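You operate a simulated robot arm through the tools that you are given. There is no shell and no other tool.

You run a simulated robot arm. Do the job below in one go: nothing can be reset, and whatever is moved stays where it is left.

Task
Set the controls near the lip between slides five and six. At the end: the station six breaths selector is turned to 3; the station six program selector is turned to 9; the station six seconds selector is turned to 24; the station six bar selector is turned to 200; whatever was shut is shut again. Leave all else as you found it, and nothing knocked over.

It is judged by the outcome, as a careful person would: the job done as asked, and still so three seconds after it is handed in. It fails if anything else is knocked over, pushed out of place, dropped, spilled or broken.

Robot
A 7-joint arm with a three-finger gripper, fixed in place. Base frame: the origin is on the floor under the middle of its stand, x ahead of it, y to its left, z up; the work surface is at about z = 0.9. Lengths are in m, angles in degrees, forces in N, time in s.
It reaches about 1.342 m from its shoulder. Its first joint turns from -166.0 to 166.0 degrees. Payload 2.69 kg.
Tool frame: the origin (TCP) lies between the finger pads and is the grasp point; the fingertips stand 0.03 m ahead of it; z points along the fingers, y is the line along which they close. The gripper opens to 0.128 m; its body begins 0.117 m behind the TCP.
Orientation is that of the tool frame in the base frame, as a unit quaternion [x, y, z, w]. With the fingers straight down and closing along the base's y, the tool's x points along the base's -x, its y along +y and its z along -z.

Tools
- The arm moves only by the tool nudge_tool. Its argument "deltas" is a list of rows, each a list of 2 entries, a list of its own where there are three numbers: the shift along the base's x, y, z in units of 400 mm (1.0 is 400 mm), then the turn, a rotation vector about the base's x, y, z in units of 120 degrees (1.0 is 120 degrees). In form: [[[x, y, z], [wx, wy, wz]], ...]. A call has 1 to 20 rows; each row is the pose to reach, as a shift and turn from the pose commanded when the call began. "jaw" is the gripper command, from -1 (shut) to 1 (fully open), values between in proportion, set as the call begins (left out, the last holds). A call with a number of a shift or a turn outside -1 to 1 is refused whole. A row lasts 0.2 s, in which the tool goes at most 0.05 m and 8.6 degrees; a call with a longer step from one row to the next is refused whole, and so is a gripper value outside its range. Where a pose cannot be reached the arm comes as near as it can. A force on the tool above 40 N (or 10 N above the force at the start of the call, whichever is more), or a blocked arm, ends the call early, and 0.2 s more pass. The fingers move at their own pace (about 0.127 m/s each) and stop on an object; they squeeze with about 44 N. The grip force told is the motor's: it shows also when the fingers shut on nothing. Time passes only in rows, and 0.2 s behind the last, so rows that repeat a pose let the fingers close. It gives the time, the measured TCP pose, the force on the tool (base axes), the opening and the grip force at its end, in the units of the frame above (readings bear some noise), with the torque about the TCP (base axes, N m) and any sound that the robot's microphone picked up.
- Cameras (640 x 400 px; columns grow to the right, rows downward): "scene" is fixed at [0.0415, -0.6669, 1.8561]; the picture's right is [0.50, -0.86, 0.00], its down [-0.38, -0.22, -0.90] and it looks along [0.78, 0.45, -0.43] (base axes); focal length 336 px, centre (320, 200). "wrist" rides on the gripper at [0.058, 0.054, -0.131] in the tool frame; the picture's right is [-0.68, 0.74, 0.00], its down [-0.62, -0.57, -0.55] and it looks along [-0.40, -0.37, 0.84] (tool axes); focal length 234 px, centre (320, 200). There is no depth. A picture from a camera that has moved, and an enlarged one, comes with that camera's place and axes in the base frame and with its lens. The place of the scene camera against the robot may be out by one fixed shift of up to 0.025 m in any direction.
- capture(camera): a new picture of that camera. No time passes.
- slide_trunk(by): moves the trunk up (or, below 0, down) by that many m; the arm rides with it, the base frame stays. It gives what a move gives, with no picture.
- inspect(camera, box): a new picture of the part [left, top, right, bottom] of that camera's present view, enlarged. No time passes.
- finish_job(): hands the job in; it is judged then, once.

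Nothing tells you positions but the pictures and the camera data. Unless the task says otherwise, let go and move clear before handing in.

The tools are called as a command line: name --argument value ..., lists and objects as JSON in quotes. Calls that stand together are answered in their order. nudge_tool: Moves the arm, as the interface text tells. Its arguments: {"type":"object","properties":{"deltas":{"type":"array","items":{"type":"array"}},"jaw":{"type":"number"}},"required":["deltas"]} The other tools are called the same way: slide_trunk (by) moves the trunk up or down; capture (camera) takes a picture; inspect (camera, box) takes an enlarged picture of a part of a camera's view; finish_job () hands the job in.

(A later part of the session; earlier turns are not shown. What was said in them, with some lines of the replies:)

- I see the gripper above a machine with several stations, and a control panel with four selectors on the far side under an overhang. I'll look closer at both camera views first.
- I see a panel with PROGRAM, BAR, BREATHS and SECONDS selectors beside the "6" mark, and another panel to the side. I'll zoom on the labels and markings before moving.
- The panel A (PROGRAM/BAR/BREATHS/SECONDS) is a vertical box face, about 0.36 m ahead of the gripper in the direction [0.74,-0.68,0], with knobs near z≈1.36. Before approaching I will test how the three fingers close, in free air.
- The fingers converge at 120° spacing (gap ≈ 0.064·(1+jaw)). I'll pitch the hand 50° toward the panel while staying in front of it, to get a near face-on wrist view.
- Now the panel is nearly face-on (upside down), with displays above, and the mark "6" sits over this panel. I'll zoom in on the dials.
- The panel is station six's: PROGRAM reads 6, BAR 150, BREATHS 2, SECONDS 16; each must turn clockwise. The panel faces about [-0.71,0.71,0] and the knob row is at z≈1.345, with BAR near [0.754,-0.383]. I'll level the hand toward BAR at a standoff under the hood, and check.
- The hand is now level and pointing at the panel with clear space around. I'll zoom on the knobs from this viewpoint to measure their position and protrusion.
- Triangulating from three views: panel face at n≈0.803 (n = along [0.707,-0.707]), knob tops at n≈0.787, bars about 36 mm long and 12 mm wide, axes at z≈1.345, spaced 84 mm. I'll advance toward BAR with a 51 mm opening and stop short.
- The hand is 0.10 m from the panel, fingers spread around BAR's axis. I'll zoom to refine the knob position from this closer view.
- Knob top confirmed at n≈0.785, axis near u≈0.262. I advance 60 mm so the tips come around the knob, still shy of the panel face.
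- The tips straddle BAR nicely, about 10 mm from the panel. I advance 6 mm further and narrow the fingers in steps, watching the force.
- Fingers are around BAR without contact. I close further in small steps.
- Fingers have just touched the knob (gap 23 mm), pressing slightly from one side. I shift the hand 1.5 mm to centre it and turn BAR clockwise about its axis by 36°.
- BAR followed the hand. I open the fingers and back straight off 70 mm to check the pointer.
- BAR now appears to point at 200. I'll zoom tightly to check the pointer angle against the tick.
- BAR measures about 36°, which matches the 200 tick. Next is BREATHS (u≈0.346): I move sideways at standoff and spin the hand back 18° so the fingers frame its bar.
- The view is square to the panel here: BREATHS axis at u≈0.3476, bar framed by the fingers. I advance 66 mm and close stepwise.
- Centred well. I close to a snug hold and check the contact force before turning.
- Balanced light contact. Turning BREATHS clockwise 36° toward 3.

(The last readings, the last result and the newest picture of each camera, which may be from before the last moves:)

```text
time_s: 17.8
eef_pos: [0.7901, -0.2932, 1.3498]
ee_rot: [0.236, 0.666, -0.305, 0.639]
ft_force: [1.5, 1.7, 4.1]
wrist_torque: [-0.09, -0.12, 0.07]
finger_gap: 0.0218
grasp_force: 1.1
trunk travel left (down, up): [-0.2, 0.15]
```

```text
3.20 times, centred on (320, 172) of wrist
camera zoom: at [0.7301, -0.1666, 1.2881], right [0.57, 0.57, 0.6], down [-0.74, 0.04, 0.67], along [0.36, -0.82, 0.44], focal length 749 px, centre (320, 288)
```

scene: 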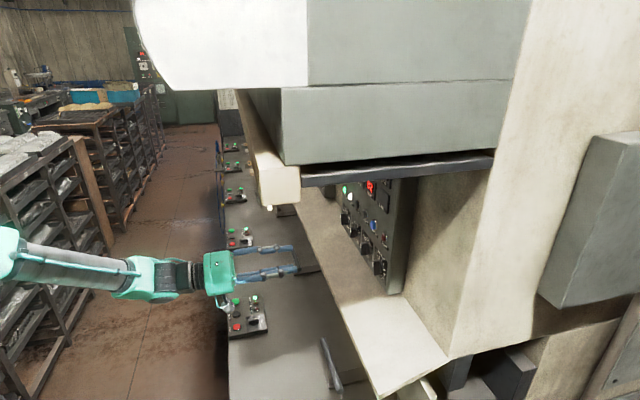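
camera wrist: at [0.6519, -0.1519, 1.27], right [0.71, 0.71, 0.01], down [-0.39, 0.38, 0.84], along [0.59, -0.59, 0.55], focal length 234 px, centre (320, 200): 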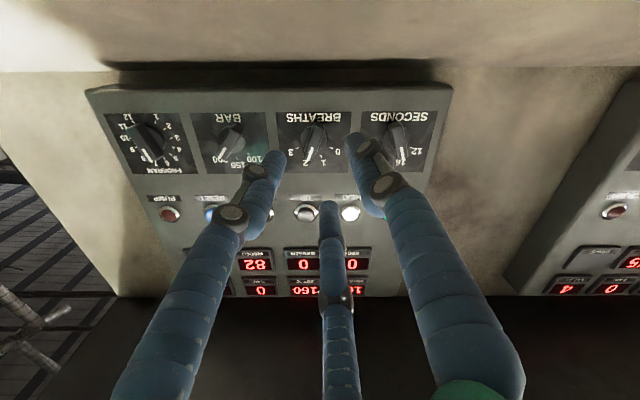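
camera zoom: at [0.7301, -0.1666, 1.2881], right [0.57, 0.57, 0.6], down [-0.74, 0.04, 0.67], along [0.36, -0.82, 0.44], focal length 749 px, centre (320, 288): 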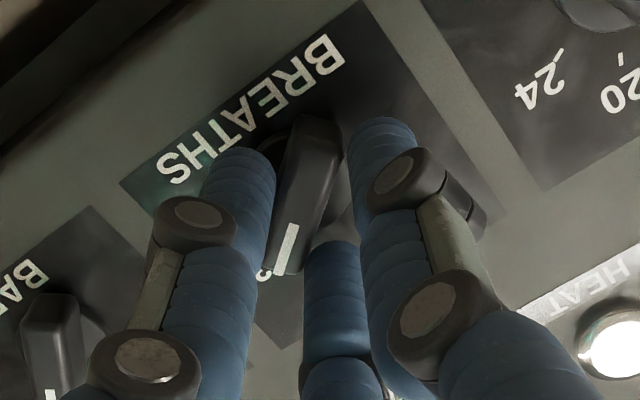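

BREATHS turned along with the hand. I open, back off, and check before moving to SECONDS.

nudge_tool --deltas '[[[0, 0, 0], [0, 0, 0]], [[0, 0, 0], [0, 0, 0]]]' --jaw -0.2

nudge_tool --deltas '[[[-0.03, 0.03, 0], [0, 0, 0]], [[-0.06, 0.06, 0], [0, 0, 0]], [[-0.09, 0.09, 0], [0, 0, 0]], [[-0.1167, 0.1167, 0], [0, 0, 0]], [[-0.1167, 0.1167, 0], [0, 0, 0]]]'

capture --camera "wrist"

inspect --camera "wrist" --box '[270, 100, 370, 180]'

```text
time_s: 18.4
eef_pos: [0.7889, -0.2931, 1.3489]
ee_rot: [0.236, 0.667, -0.304, 0.638]
ft_force: [-0.7, 0.2, -0.6]
wrist_torque: [0.0, 0.0, -0.02]
finger_gap: 0.0509
grasp_force: 0.1
trunk travel left (down, up): [-0.2, 0.15]
```

```text
time_s: 19.6
eef_pos: [0.7418, -0.2447, 1.3497]
ee_rot: [0.236, 0.666, -0.304, 0.639]
ft_force: [-0.2, 0.5, 0.0]
wrist_torque: [0.0, 0.03, 0.03]
finger_gap: 0.0513
grasp_force: 0.1
trunk travel left (down, up): [-0.2, 0.15]
```

```text
taken
camera wrist: at [0.6834, -0.1194, 1.2875], right [0.57, 0.57, 0.6], down [-0.74, 0.04, 0.67], along [0.36, -0.82, 0.44], focal length 234 px, centre (320, 200)
```

wrist: 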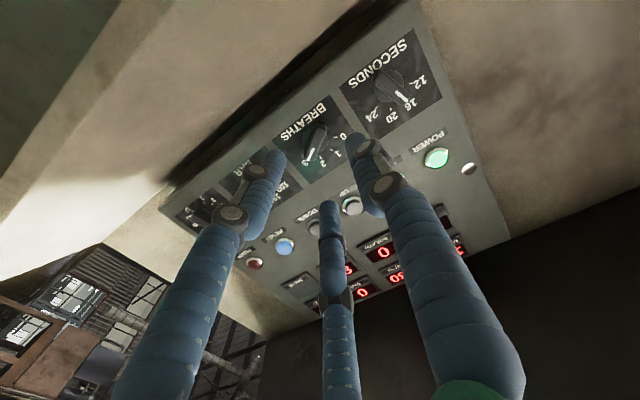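

```text
5.00 times, centred on (320, 140) of wrist
camera zoom: at [0.6834, -0.1194, 1.2875], right [0.57, 0.57, 0.6], down [-0.74, 0.04, 0.67], along [0.36, -0.82, 0.44], focal length 1171 px, centre (320, 500)
```

zoom: 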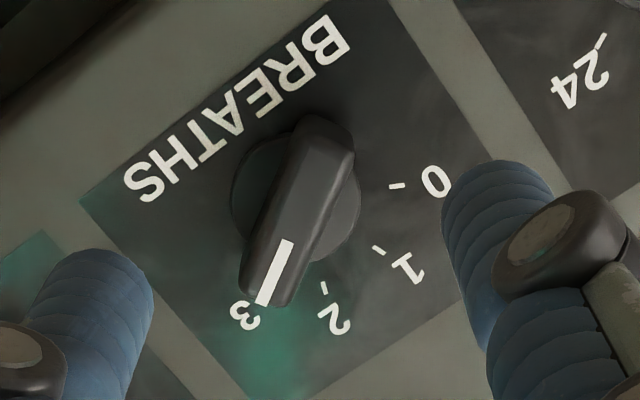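

BREATHS points at 3. Now I shift to SECONDS (u≈0.432) at standoff while spinning the hand back 72°.

nudge_tool --deltas '[[[0.0169, 0.0169, -0.0019], [-0.0471, 0.0471, 0]], [[0.0338, 0.0338, -0.0037], [-0.0943, 0.0943, 0]], [[0.0507, 0.0507, -0.0056], [-0.1414, 0.1414, 0]], [[0.0676, 0.0676, -0.0075], [-0.1886, 0.1886, 0]], [[0.0844, 0.0844, -0.0093], [-0.2357, 0.2357, 0]], [[0.1013, 0.1013, -0.0112], [-0.2829, 0.2829, 0]], [[0.1182, 0.1182, -0.0131], [-0.33, 0.33, 0]], [[0.1351, 0.1351, -0.0149], [-0.3772, 0.3772, 0]], [[0.152, 0.152, -0.0168], [-0.4243, 0.4243, 0]], [[0.152, 0.152, -0.0168], [-0.4243, 0.4243, 0]]]'

capture --camera "wrist"

inspect --camera "wrist" --box '[240, 90, 400, 190]'

capture --camera "scene"

```text
time_s: 21.8
eef_pos: [0.8035, -0.1851, 1.3429]
ee_rot: [-0.201, 0.678, -0.622, 0.337]
ft_force: [0.3, 0.2, 0.1]
wrist_torque: [0.0, 0.01, -0.04]
finger_gap: 0.0509
grasp_force: 0.0
trunk travel left (down, up): [-0.2, 0.15]
```

```text
taken
camera wrist: at [0.6781, -0.1255, 1.2796], right [0.58, 0.58, -0.58], down [-0.04, 0.73, 0.68], along [0.82, -0.37, 0.45], focal length 234 px, centre (320, 200)
```

wrist: 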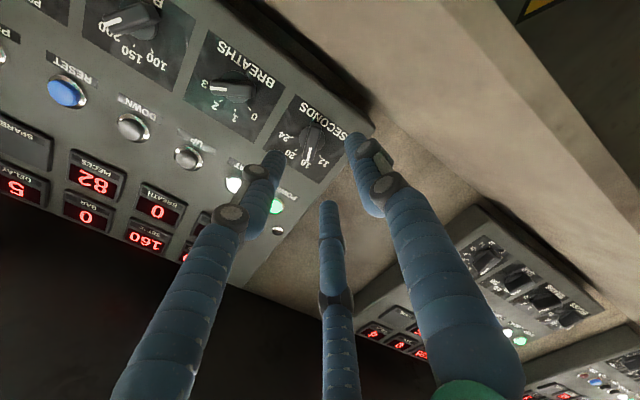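

```text
4.00 times, centred on (320, 140) of wrist
camera zoom: at [0.6781, -0.1255, 1.2796], right [0.58, 0.58, -0.58], down [-0.04, 0.73, 0.68], along [0.82, -0.37, 0.45], focal length 937 px, centre (320, 440)
```

zoom: 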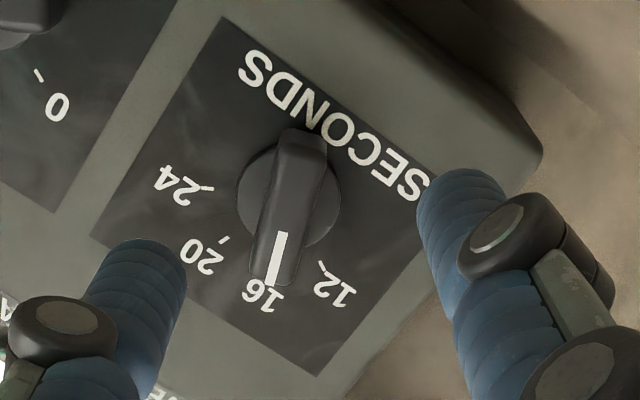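

```text
taken
```

scene: 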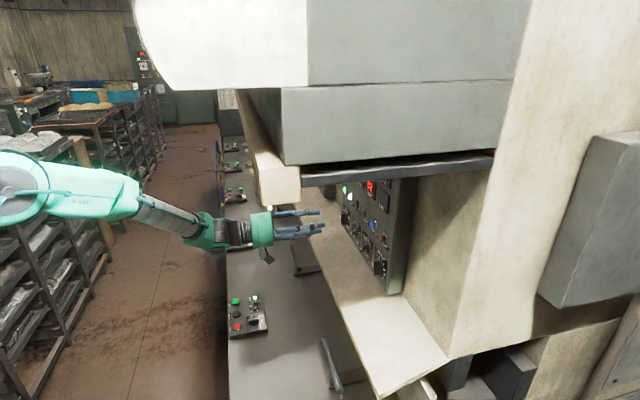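

The hand is in front of SECONDS; the collar sits ~2 mm off compared to the good BREATHS framing, so I correct that while advancing 66 mm.

nudge_tool --deltas '[[[0.0283, -0.03, 0.001], [0, 0, 0]], [[0.0567, -0.06, 0.001], [0, 0, 0]], [[0.085, -0.09, 0.001], [0, 0, 0]], [[0.1133, -0.12, 0.001], [0, 0, 0]], [[0.1133, -0.12, 0.001], [0, 0, 0]]]'

nudge_tool --deltas '[[[0, 0, 0], [0, 0, 0]], [[0, 0, 0], [0, 0, 0]]]' --jaw -0.58

inspect --camera "wrist" --box '[220, 110, 420, 235]'

```text
time_s: 23.0
eef_pos: [0.8483, -0.234, 1.3429]
ee_rot: [-0.202, 0.678, -0.622, 0.336]
ft_force: [0.1, 0.8, 0.4]
wrist_torque: [-0.01, -0.04, -0.04]
finger_gap: 0.0514
grasp_force: 0.0
trunk travel left (down, up): [-0.2, 0.15]
```

```text
time_s: 23.6
eef_pos: [0.8481, -0.2341, 1.3442]
ee_rot: [-0.202, 0.678, -0.621, 0.336]
ft_force: [-0.2, 0.1, 0.1]
wrist_torque: [-0.03, 0.0, -0.01]
finger_gap: 0.0267
grasp_force: 0.1
trunk travel left (down, up): [-0.2, 0.15]
```

```text
3.20 times, centred on (320, 172) of wrist
camera zoom: at [0.7231, -0.1736, 1.2804], right [0.58, 0.58, -0.58], down [-0.04, 0.73, 0.68], along [0.82, -0.37, 0.45], focal length 749 px, centre (320, 288)
```

zoom: 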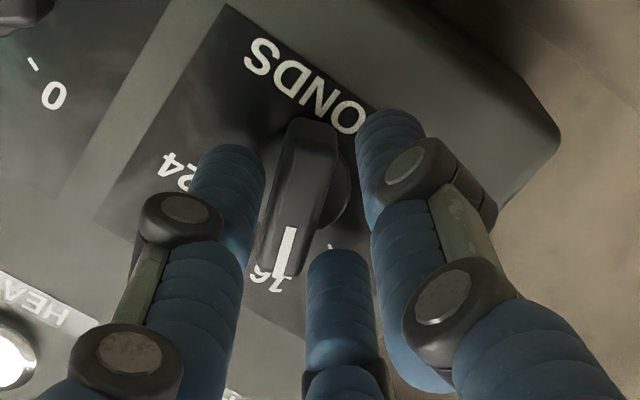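

Framing matches the earlier good ones. Closing to a snug hold.

nudge_tool --deltas '[[[0, 0, 0], [0, 0, 0]], [[0, 0, 0], [0, 0, 0]]]' --jaw -0.66

inspect --camera "wrist" --box '[220, 110, 420, 235]'

```text
time_s: 24.2
eef_pos: [0.848, -0.2325, 1.344]
ee_rot: [-0.201, 0.678, -0.622, 0.337]
ft_force: [0.2, -2.1, 0.2]
wrist_torque: [0.01, 0.0, -0.05]
finger_gap: 0.0223
grasp_force: 1.3
trunk travel left (down, up): [-0.2, 0.15]
```

```text
3.20 times, centred on (320, 172) of wrist
camera zoom: at [0.723, -0.1736, 1.2805], right [0.58, 0.58, -0.58], down [-0.04, 0.73, 0.68], along [0.82, -0.37, 0.45], focal length 749 px, centre (320, 288)
```

zoom: 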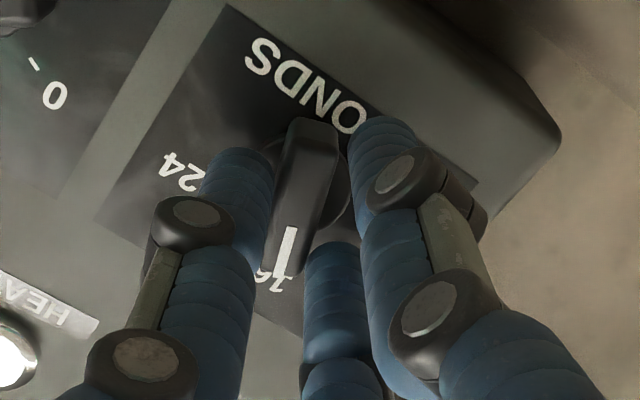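

Snug, with balanced forces. Turning SECONDS clockwise 72° toward 24.

nudge_tool --deltas '[[[0, 0, 0], [0, 0, 0]], [[0.0003, 0.0003, 0.0018], [0.0424, -0.0424, 0]], [[0.0005, 0.0005, 0.0036], [0.0849, -0.0849, 0]], [[0.0005, 0.0005, 0.0054], [0.1273, -0.1273, 0]], [[0.0003, 0.0003, 0.0072], [0.1697, -0.1697, 0]], [[0, 0, 0.009], [0.2121, -0.2121, 0]], [[-0.0005, -0.0005, 0.0107], [0.2546, -0.2546, 0]], [[-0.0011, -0.0011, 0.0123], [0.297, -0.297, 0]], [[-0.0019, -0.0019, 0.0137], [0.3394, -0.3394, 0]], [[-0.0027, -0.0027, 0.0151], [0.3818, -0.3818, 0]], [[-0.0037, -0.0037, 0.0162], [0.4243, -0.4243, 0]], [[-0.0037, -0.0037, 0.0162], [0.4243, -0.4243, 0]]]' --jaw -0.67

inspect --camera "wrist" --box '[220, 110, 420, 235]'

```text
time_s: 26.8
eef_pos: [0.8465, -0.2337, 1.3507]
ee_rot: [0.237, 0.666, -0.304, 0.639]
ft_force: [9.3, 8.6, 17.3]
wrist_torque: [-0.34, -0.38, 0.37]
finger_gap: 0.0236
grasp_force: 9.1
trunk travel left (down, up): [-0.2, 0.15]
```

```text
3.20 times, centred on (320, 172) of wrist
camera zoom: at [0.7877, -0.1083, 1.2889], right [0.57, 0.57, 0.6], down [-0.74, 0.04, 0.67], along [0.36, -0.82, 0.44], focal length 749 px, centre (320, 288)
```

zoom: 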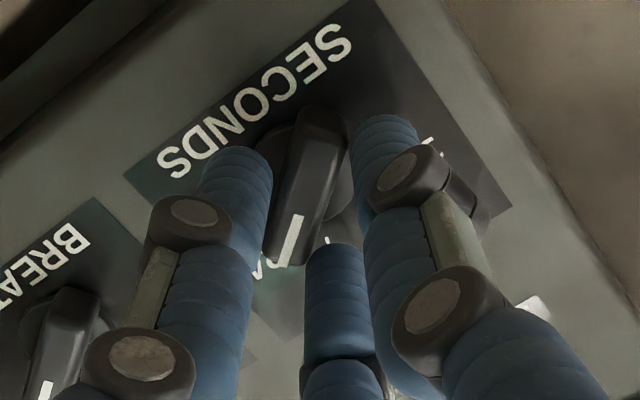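

SECONDS turned; a modest side force shows my axis estimate was about 2 mm off, with no twisting load. I open and back off to check.

nudge_tool --deltas '[[[0, 0, 0], [0, 0, 0]], [[0, 0, 0], [0, 0, 0]]]' --jaw -0.2

nudge_tool --deltas '[[[-0.03, 0.03, 0], [0, 0, 0]], [[-0.06, 0.06, 0], [0, 0, 0]], [[-0.09, 0.09, 0], [0, 0, 0]], [[-0.1167, 0.1167, 0], [0, 0, 0]], [[-0.1167, 0.1167, 0], [0, 0, 0]]]'

capture --camera "wrist"

inspect --camera "wrist" --box '[270, 100, 370, 180]'

```text
time_s: 27.4
eef_pos: [0.8464, -0.2351, 1.3483]
ee_rot: [0.236, 0.667, -0.304, 0.638]
ft_force: [-0.1, 0.3, -0.7]
wrist_torque: [0.01, 0.02, 0.05]
finger_gap: 0.0514
grasp_force: 0.0
trunk travel left (down, up): [-0.2, 0.15]
```

```text
time_s: 28.6
eef_pos: [0.7991, -0.1867, 1.3504]
ee_rot: [0.236, 0.667, -0.306, 0.638]
ft_force: [0.3, -0.2, -0.4]
wrist_torque: [-0.02, 0.0, -0.02]
finger_gap: 0.0512
grasp_force: 0.1
trunk travel left (down, up): [-0.2, 0.15]
```

```text
taken
camera wrist: at [0.7409, -0.0618, 1.2877], right [0.57, 0.57, 0.59], down [-0.74, 0.04, 0.67], along [0.36, -0.82, 0.44], focal length 234 px, centre (320, 200)
```

wrist: 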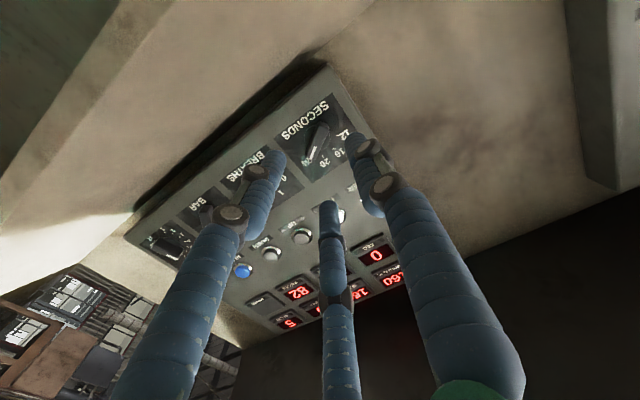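

```text
5.00 times, centred on (320, 140) of wrist
camera zoom: at [0.7409, -0.0618, 1.2877], right [0.57, 0.57, 0.59], down [-0.74, 0.04, 0.67], along [0.36, -0.82, 0.44], focal length 1171 px, centre (320, 500)
```

zoom: 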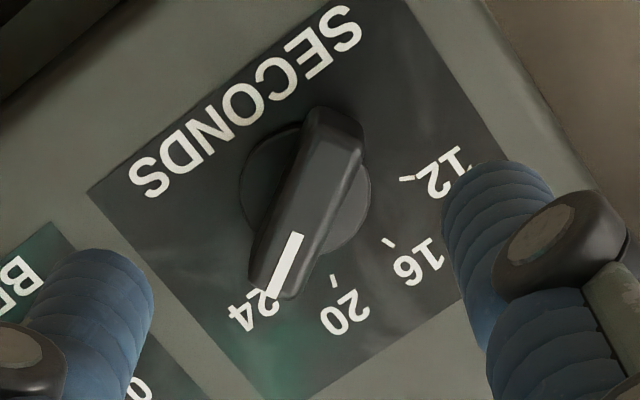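

SECONDS points at 24. Last is PROGRAM (u≈0.179): I move across at standoff and spin back to frame its bar.

nudge_tool --deltas '[[[-0.0488, -0.0488, -0.0017], [-0.0437, 0.0437, 0]], [[-0.0975, -0.0975, -0.0034], [-0.0873, 0.0873, 0]], [[-0.1463, -0.1463, -0.0051], [-0.131, 0.131, 0]], [[-0.1951, -0.1951, -0.0068], [-0.1747, 0.1747, 0]], [[-0.2438, -0.2438, -0.0085], [-0.2183, 0.2183, 0]], [[-0.2926, -0.2926, -0.0102], [-0.262, 0.262, 0]], [[-0.3414, -0.3414, -0.0119], [-0.3057, 0.3057, 0]], [[-0.3901, -0.3901, -0.0136], [-0.3493, 0.3493, 0]], [[-0.4389, -0.4389, -0.0153], [-0.393, 0.393, 0]], [[-0.4389, -0.4389, -0.0153], [-0.393, 0.393, 0]]]'

capture --camera "wrist"

inspect --camera "wrist" --box '[240, 90, 400, 190]'

capture --camera "scene"

```text
time_s: 30.8
eef_pos: [0.6238, -0.3618, 1.3433]
ee_rot: [-0.17, 0.686, -0.606, 0.365]
ft_force: [0.0, 0.0, -0.1]
wrist_torque: [0.03, 0.04, 0.02]
finger_gap: 0.0511
grasp_force: 0.0
trunk travel left (down, up): [-0.2, 0.15]
```

```text
taken
camera wrist: at [0.5031, -0.2987, 1.2763], right [0.61, 0.61, -0.5], down [-0.09, 0.69, 0.72], along [0.79, -0.4, 0.47], focal length 234 px, centre (320, 200)
```

wrist: 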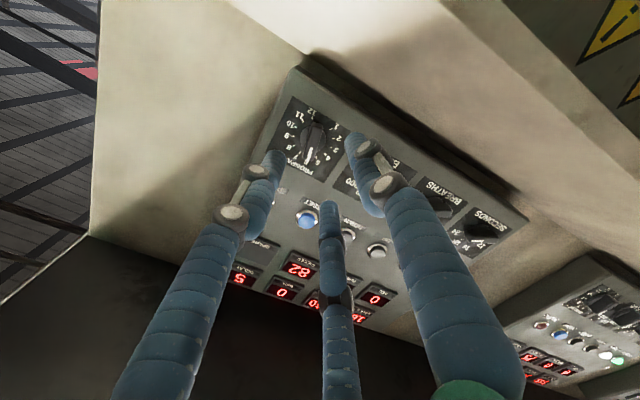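

```text
4.00 times, centred on (320, 140) of wrist
camera zoom: at [0.5031, -0.2987, 1.2763], right [0.61, 0.61, -0.5], down [-0.09, 0.69, 0.72], along [0.79, -0.4, 0.47], focal length 937 px, centre (320, 440)
```

zoom: 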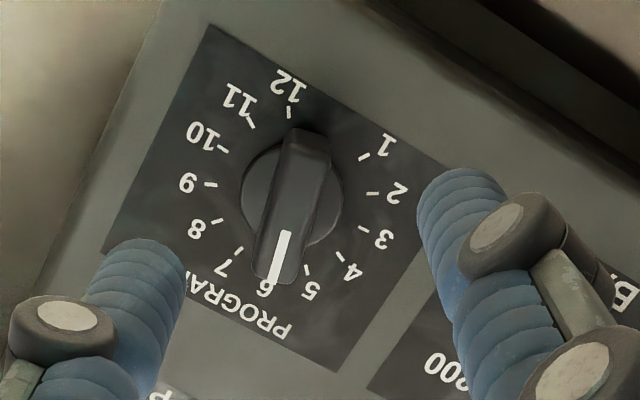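

```text
taken
```

scene: 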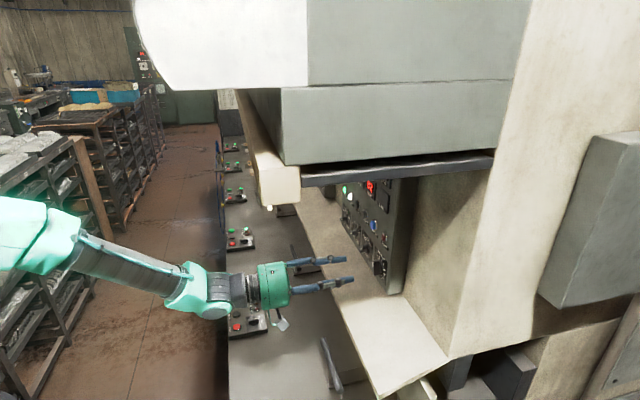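

PROGRAM's bar is framed by the fingers; tick geometry puts 9 at 63.6° and the pointer at 6 (-12.7°). Adjusting ~3 mm upward for the bias noticed on SECONDS, I advance 68 mm and close stepwise.

nudge_tool --deltas '[[[0.0298, -0.0303, 0.007], [0, 0, 0]], [[0.0597, -0.0606, 0.007], [0, 0, 0]], [[0.0895, -0.0908, 0.007], [0, 0, 0]], [[0.1193, -0.1211, 0.007], [0, 0, 0]], [[0.1193, -0.1211, 0.007], [0, 0, 0]]]'

nudge_tool --deltas '[[[0, 0, 0], [0, 0, 0]], [[0, 0, 0], [0, 0, 0]]]' --jaw -0.58

nudge_tool --deltas '[[[0, 0, 0], [0, 0, 0]], [[0, 0, 0], [0, 0, 0]]]' --jaw -0.66

inspect --camera "wrist" --box '[220, 110, 420, 235]'

```text
time_s: 32.0
eef_pos: [0.6722, -0.4113, 1.3467]
ee_rot: [-0.169, 0.687, -0.605, 0.365]
ft_force: [0.0, -0.6, -0.8]
wrist_torque: [0.0, 0.01, 0.01]
finger_gap: 0.0514
grasp_force: 0.1
trunk travel left (down, up): [-0.2, 0.15]
```

```text
time_s: 32.6
eef_pos: [0.6724, -0.4105, 1.3469]
ee_rot: [-0.17, 0.686, -0.605, 0.366]
ft_force: [-0.3, -0.1, 0.2]
wrist_torque: [-0.03, 0.0, -0.01]
finger_gap: 0.0268
grasp_force: 0.1
trunk travel left (down, up): [-0.2, 0.15]
```

```text
time_s: 33.2
eef_pos: [0.672, -0.4124, 1.3476]
ee_rot: [-0.169, 0.686, -0.606, 0.365]
ft_force: [-0.6, -0.8, 0.1]
wrist_torque: [-0.01, -0.01, 0.01]
finger_gap: 0.022
grasp_force: 0.1
trunk travel left (down, up): [-0.2, 0.15]
```

```text
3.20 times, centred on (320, 172) of wrist
camera zoom: at [0.5511, -0.3481, 1.2796], right [0.61, 0.61, -0.5], down [-0.09, 0.69, 0.72], along [0.79, -0.4, 0.47], focal length 749 px, centre (320, 288)
```

zoom: 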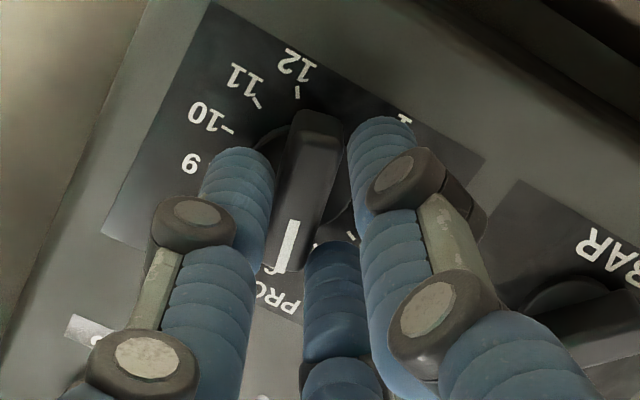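

No side load and a 22 mm snug hold. Turning PROGRAM clockwise 76.3° toward 9.

nudge_tool --deltas '[[[0, 0, 0], [0, 0, 0]], [[0.0002, 0.0002, 0.0018], [0.045, -0.045, 0]], [[0.0002, 0.0002, 0.0037], [0.0899, -0.0899, 0]], [[0.0001, 0.0001, 0.0056], [0.1349, -0.1349, 0]], [[-0.0002, -0.0002, 0.0074], [0.1798, -0.1798, 0]], [[-0.0007, -0.0007, 0.0091], [0.2248, -0.2248, 0]], [[-0.0014, -0.0014, 0.0107], [0.2698, -0.2698, 0]], [[-0.0022, -0.0022, 0.0122], [0.3147, -0.3147, 0]], [[-0.0031, -0.0031, 0.0135], [0.3597, -0.3597, 0]], [[-0.0041, -0.0041, 0.0147], [0.4046, -0.4046, 0]], [[-0.0053, -0.0053, 0.0156], [0.4496, -0.4496, 0]], [[-0.0053, -0.0053, 0.0156], [0.4496, -0.4496, 0]]]' --jaw -0.67

inspect --camera "wrist" --box '[220, 110, 420, 235]'

```text
time_s: 35.8
eef_pos: [0.6717, -0.414, 1.3531]
ee_rot: [0.292, 0.644, -0.25, 0.661]
ft_force: [-0.2, 0.6, -1.1]
wrist_torque: [0.06, 0.0, -0.01]
finger_gap: 0.0229
grasp_force: 1.3
trunk travel left (down, up): [-0.2, 0.15]
```

```text
3.20 times, centred on (320, 172) of wrist
camera zoom: at [0.6182, -0.2812, 1.2993], right [0.49, 0.49, 0.72], down [-0.81, -0.04, 0.58], along [0.31, -0.87, 0.38], focal length 749 px, centre (320, 288)
```

zoom: 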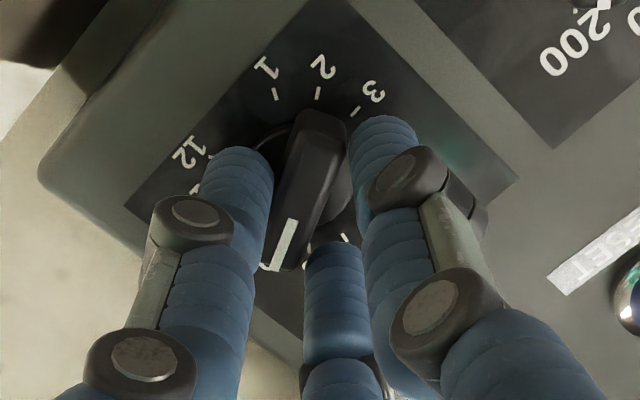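

PROGRAM turned smoothly with almost no load. I open, back off, and check.

nudge_tool --deltas '[[[0, 0, 0], [0, 0, 0]], [[0, 0, 0], [0, 0, 0]]]' --jaw -0.2

nudge_tool --deltas '[[[-0.03, 0.03, 0], [0, 0, 0]], [[-0.06, 0.06, 0], [0, 0, 0]], [[-0.09, 0.09, 0], [0, 0, 0]], [[-0.1203, 0.1203, 0], [0, 0, 0]], [[-0.1203, 0.1203, 0], [0, 0, 0]]]'

inspect --camera "wrist" --box '[270, 100, 370, 180]'

```text
time_s: 36.4
eef_pos: [0.6708, -0.4141, 1.3526]
ee_rot: [0.292, 0.644, -0.25, 0.661]
ft_force: [0.2, -0.5, -0.1]
wrist_torque: [-0.01, 0.0, -0.02]
finger_gap: 0.0511
grasp_force: 0.1
trunk travel left (down, up): [-0.2, 0.15]
```

```text
time_s: 37.6
eef_pos: [0.6227, -0.3658, 1.353]
ee_rot: [0.291, 0.645, -0.249, 0.662]
ft_force: [-0.9, -0.7, 0.8]
wrist_torque: [-0.02, 0.04, 0.0]
finger_gap: 0.0513
grasp_force: 0.2
trunk travel left (down, up): [-0.2, 0.15]
```

```text
5.00 times, centred on (320, 140) of wrist
camera zoom: at [0.5693, -0.2332, 1.2992], right [0.49, 0.49, 0.72], down [-0.81, -0.04, 0.58], along [0.31, -0.87, 0.38], focal length 1171 px, centre (320, 500)
```

zoom: 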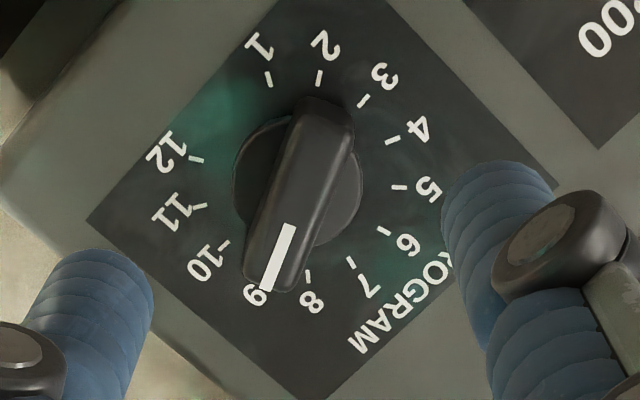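

PROGRAM points at 9. I now withdraw to a face-on viewing pose to verify all four pointers and the surroundings.

nudge_tool --deltas '[[[-0.027, 0.0908, 0], [-0.0477, 0.0477, 0]], [[-0.054, 0.1817, 0], [-0.0955, 0.0955, 0]], [[-0.081, 0.2725, 0], [-0.1432, 0.1432, 0]], [[-0.1081, 0.3633, 0], [-0.1909, 0.1909, 0]], [[-0.1351, 0.4542, 0], [-0.2387, 0.2387, 0]], [[-0.1621, 0.545, 0], [-0.2864, 0.2864, 0]], [[-0.1621, 0.545, 0], [-0.2864, 0.2864, 0]]]'

nudge_tool --deltas '[[[0, 0, 0.003], [0.0471, 0.0471, 0]], [[0, 0, 0.006], [0.0943, 0.0943, 0]], [[0, 0, 0.009], [0.1414, 0.1414, 0]], [[0, 0, 0.012], [0.1886, 0.1886, 0]], [[0, 0, 0.015], [0.2357, 0.2357, 0]], [[0, 0, 0.015], [0.2357, 0.2357, 0]]]' --jaw 1

capture --camera "wrist"

capture --camera "scene"

```text
time_s: 39.2
eef_pos: [0.5566, -0.1477, 1.3522]
ee_rot: [-0.001, 0.707, -0.5, 0.5]
ft_force: [0.1, 0.2, 0.5]
wrist_torque: [0.0, -0.02, -0.04]
finger_gap: 0.051
grasp_force: 0.1
trunk travel left (down, up): [-0.2, 0.15]
```

```text
time_s: 40.6
eef_pos: [0.5568, -0.1472, 1.3576]
ee_rot: [-0.001, 0.907, -0.298, 0.298]
ft_force: [-0.1, -0.4, -0.3]
wrist_torque: [0.01, 0.0, 0.0]
finger_gap: 0.128
grasp_force: 0.0
trunk travel left (down, up): [-0.2, 0.15]
```

```text
taken
camera wrist: at [0.4481, -0.0437, 1.3833], right [0.69, 0.73, -0.03], down [0.11, -0.06, 0.99], along [0.72, -0.68, -0.12], focal length 234 px, centre (320, 200)
```

wrist: 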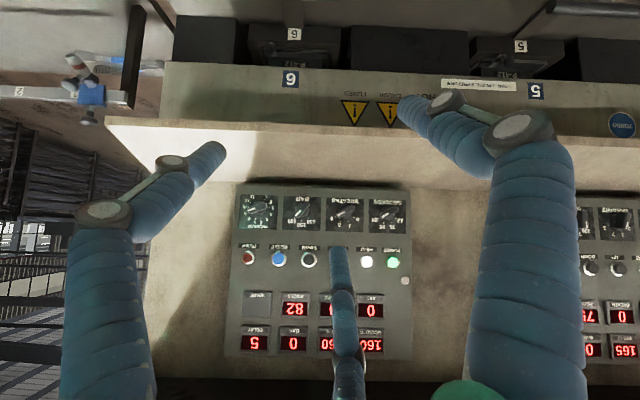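

```text
taken
```

scene: 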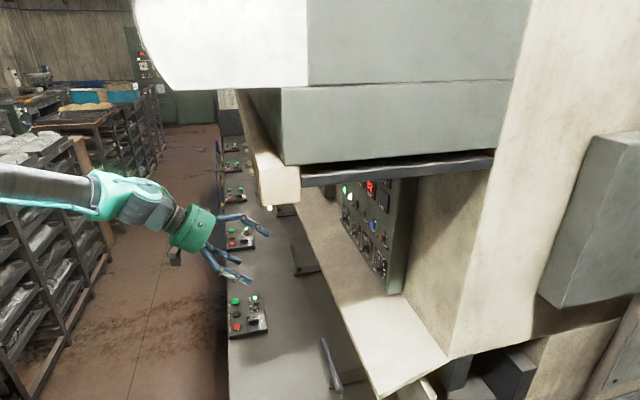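

Everything around looks undisturbed. I'll zoom on each dial for the pointer angles.

inspect --camera "wrist" --box '[235, 188, 325, 238]'

inspect --camera "wrist" --box '[320, 190, 410, 240]'

inspect --camera "wrist" --box '[235, 185, 415, 275]'

```text
7.11 times, centred on (280, 213) of wrist
camera zoom: at [0.4481, -0.0437, 1.3833], right [0.69, 0.73, -0.03], down [0.11, -0.06, 0.99], along [0.72, -0.68, -0.12], focal length 1665 px, centre (604, 108)
```

zoom: 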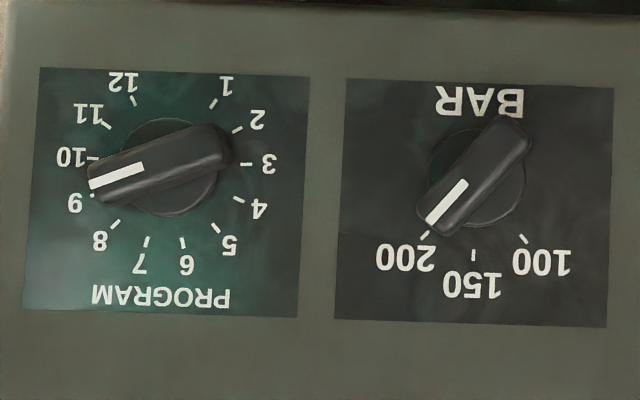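

```text
7.11 times, centred on (365, 215) of wrist
camera zoom: at [0.4481, -0.0437, 1.3833], right [0.69, 0.73, -0.03], down [0.11, -0.06, 0.99], along [0.72, -0.68, -0.12], focal length 1665 px, centre (0, 93)
```

zoom: 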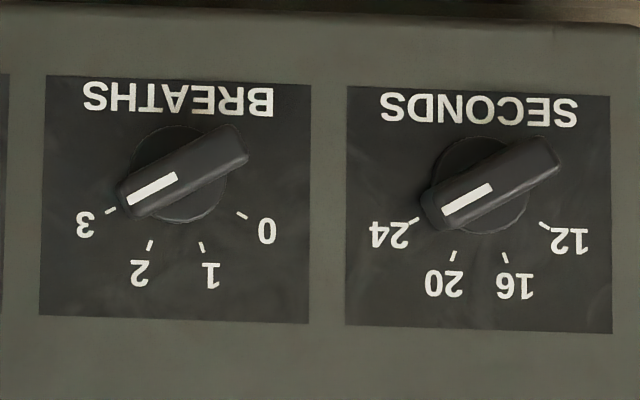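

```text
3.56 times, centred on (325, 230) of wrist
camera zoom: at [0.4481, -0.0437, 1.3833], right [0.69, 0.73, -0.03], down [0.11, -0.06, 0.99], along [0.72, -0.68, -0.12], focal length 833 px, centre (302, 93)
```

zoom: 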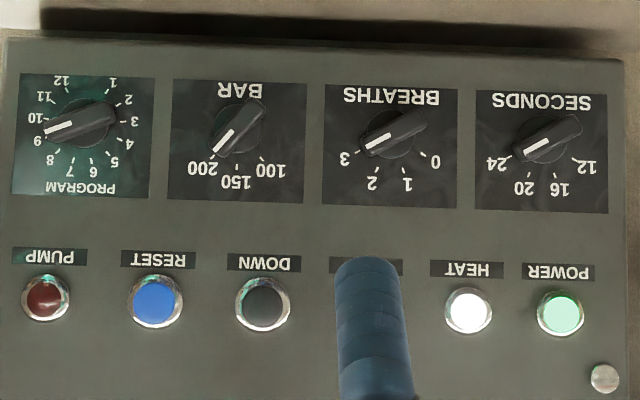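

All four pointers are at the wanted numbers, but they may sit a few degrees past the tick. I'll zoom in more tightly to measure the angles.

inspect --camera "wrist" --box '[238, 196, 278, 234]'

inspect --camera "wrist" --box '[282, 196, 322, 234]'

inspect --camera "wrist" --box '[325, 197, 365, 235]'

inspect --camera "wrist" --box '[367, 199, 407, 237]'

```text
10.53 times, centred on (258, 215) of wrist
camera zoom: at [0.4481, -0.0437, 1.3833], right [0.69, 0.73, -0.03], down [0.11, -0.06, 0.99], along [0.72, -0.68, -0.12], focal length 2465 px, centre (973, 42)
```

zoom: 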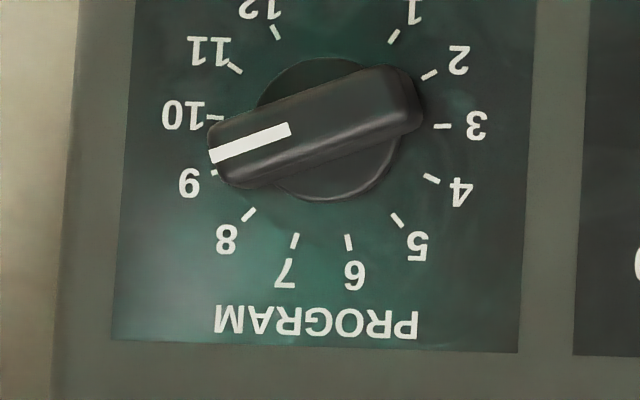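

```text
10.53 times, centred on (302, 215) of wrist
camera zoom: at [0.4481, -0.0437, 1.3833], right [0.69, 0.73, -0.03], down [0.11, -0.06, 0.99], along [0.72, -0.68, -0.12], focal length 2465 px, centre (510, 42)
```

zoom: 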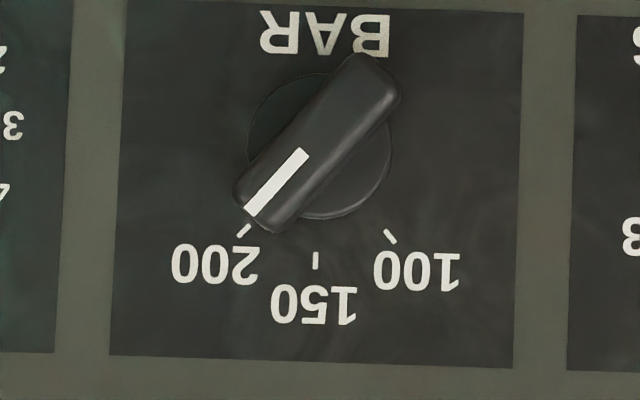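

```text
10.53 times, centred on (345, 216) of wrist
camera zoom: at [0.4481, -0.0437, 1.3833], right [0.69, 0.73, -0.03], down [0.11, -0.06, 0.99], along [0.72, -0.68, -0.12], focal length 2465 px, centre (57, 32)
```

zoom: 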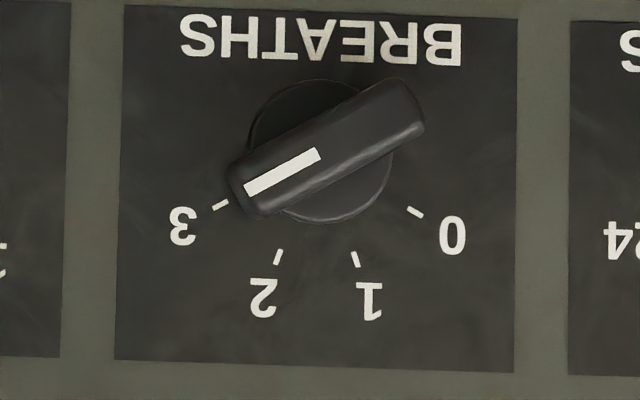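

```text
10.53 times, centred on (387, 218) of wrist
camera zoom: at [0.4481, -0.0437, 1.3833], right [0.69, 0.73, -0.03], down [0.11, -0.06, 0.99], along [0.72, -0.68, -0.12], focal length 2465 px, centre (-385, 10)
```

zoom: 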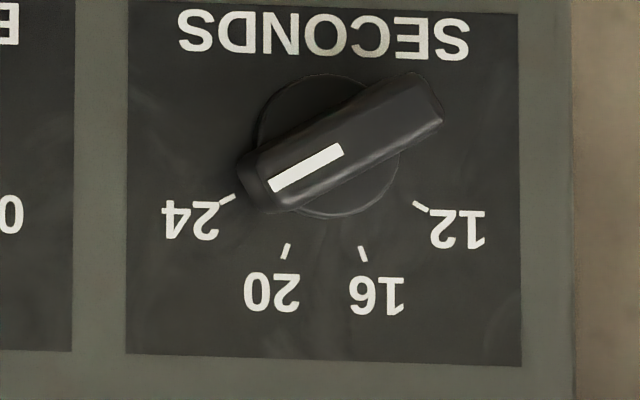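

All four pointers line up with their ticks to within about 2°: PROGRAM 9, BAR 200, BREATHS 3, SECONDS 24. The buttons, displays and surroundings look unchanged, nothing was opened, and the hand is clear and empty, so I'm handing in.

finish_job

```text
The job is handed in.
```

I set all four station six selectors and handed the job in. In the last close-up view, each pointer lined up with its mark to within about 2°.

| Selector | Before | Now |
|---|---|---|
| Breaths | 2 | 3 |
| Program | 6 | 9 |
| Seconds | 16 | 24 |
| Bar | 150 | 200 |

I found no station number on the panel. I took it as station six because it is closest to the "6" mark on the lip and is the last panel on the machine.

Nothing needed opening, so there was nothing to shut again. The fingers touched only these four knobs. The panel's lamps and displays and the area around it looked unchanged afterwards. The arm finished clear of the panel with the gripper open and empty.
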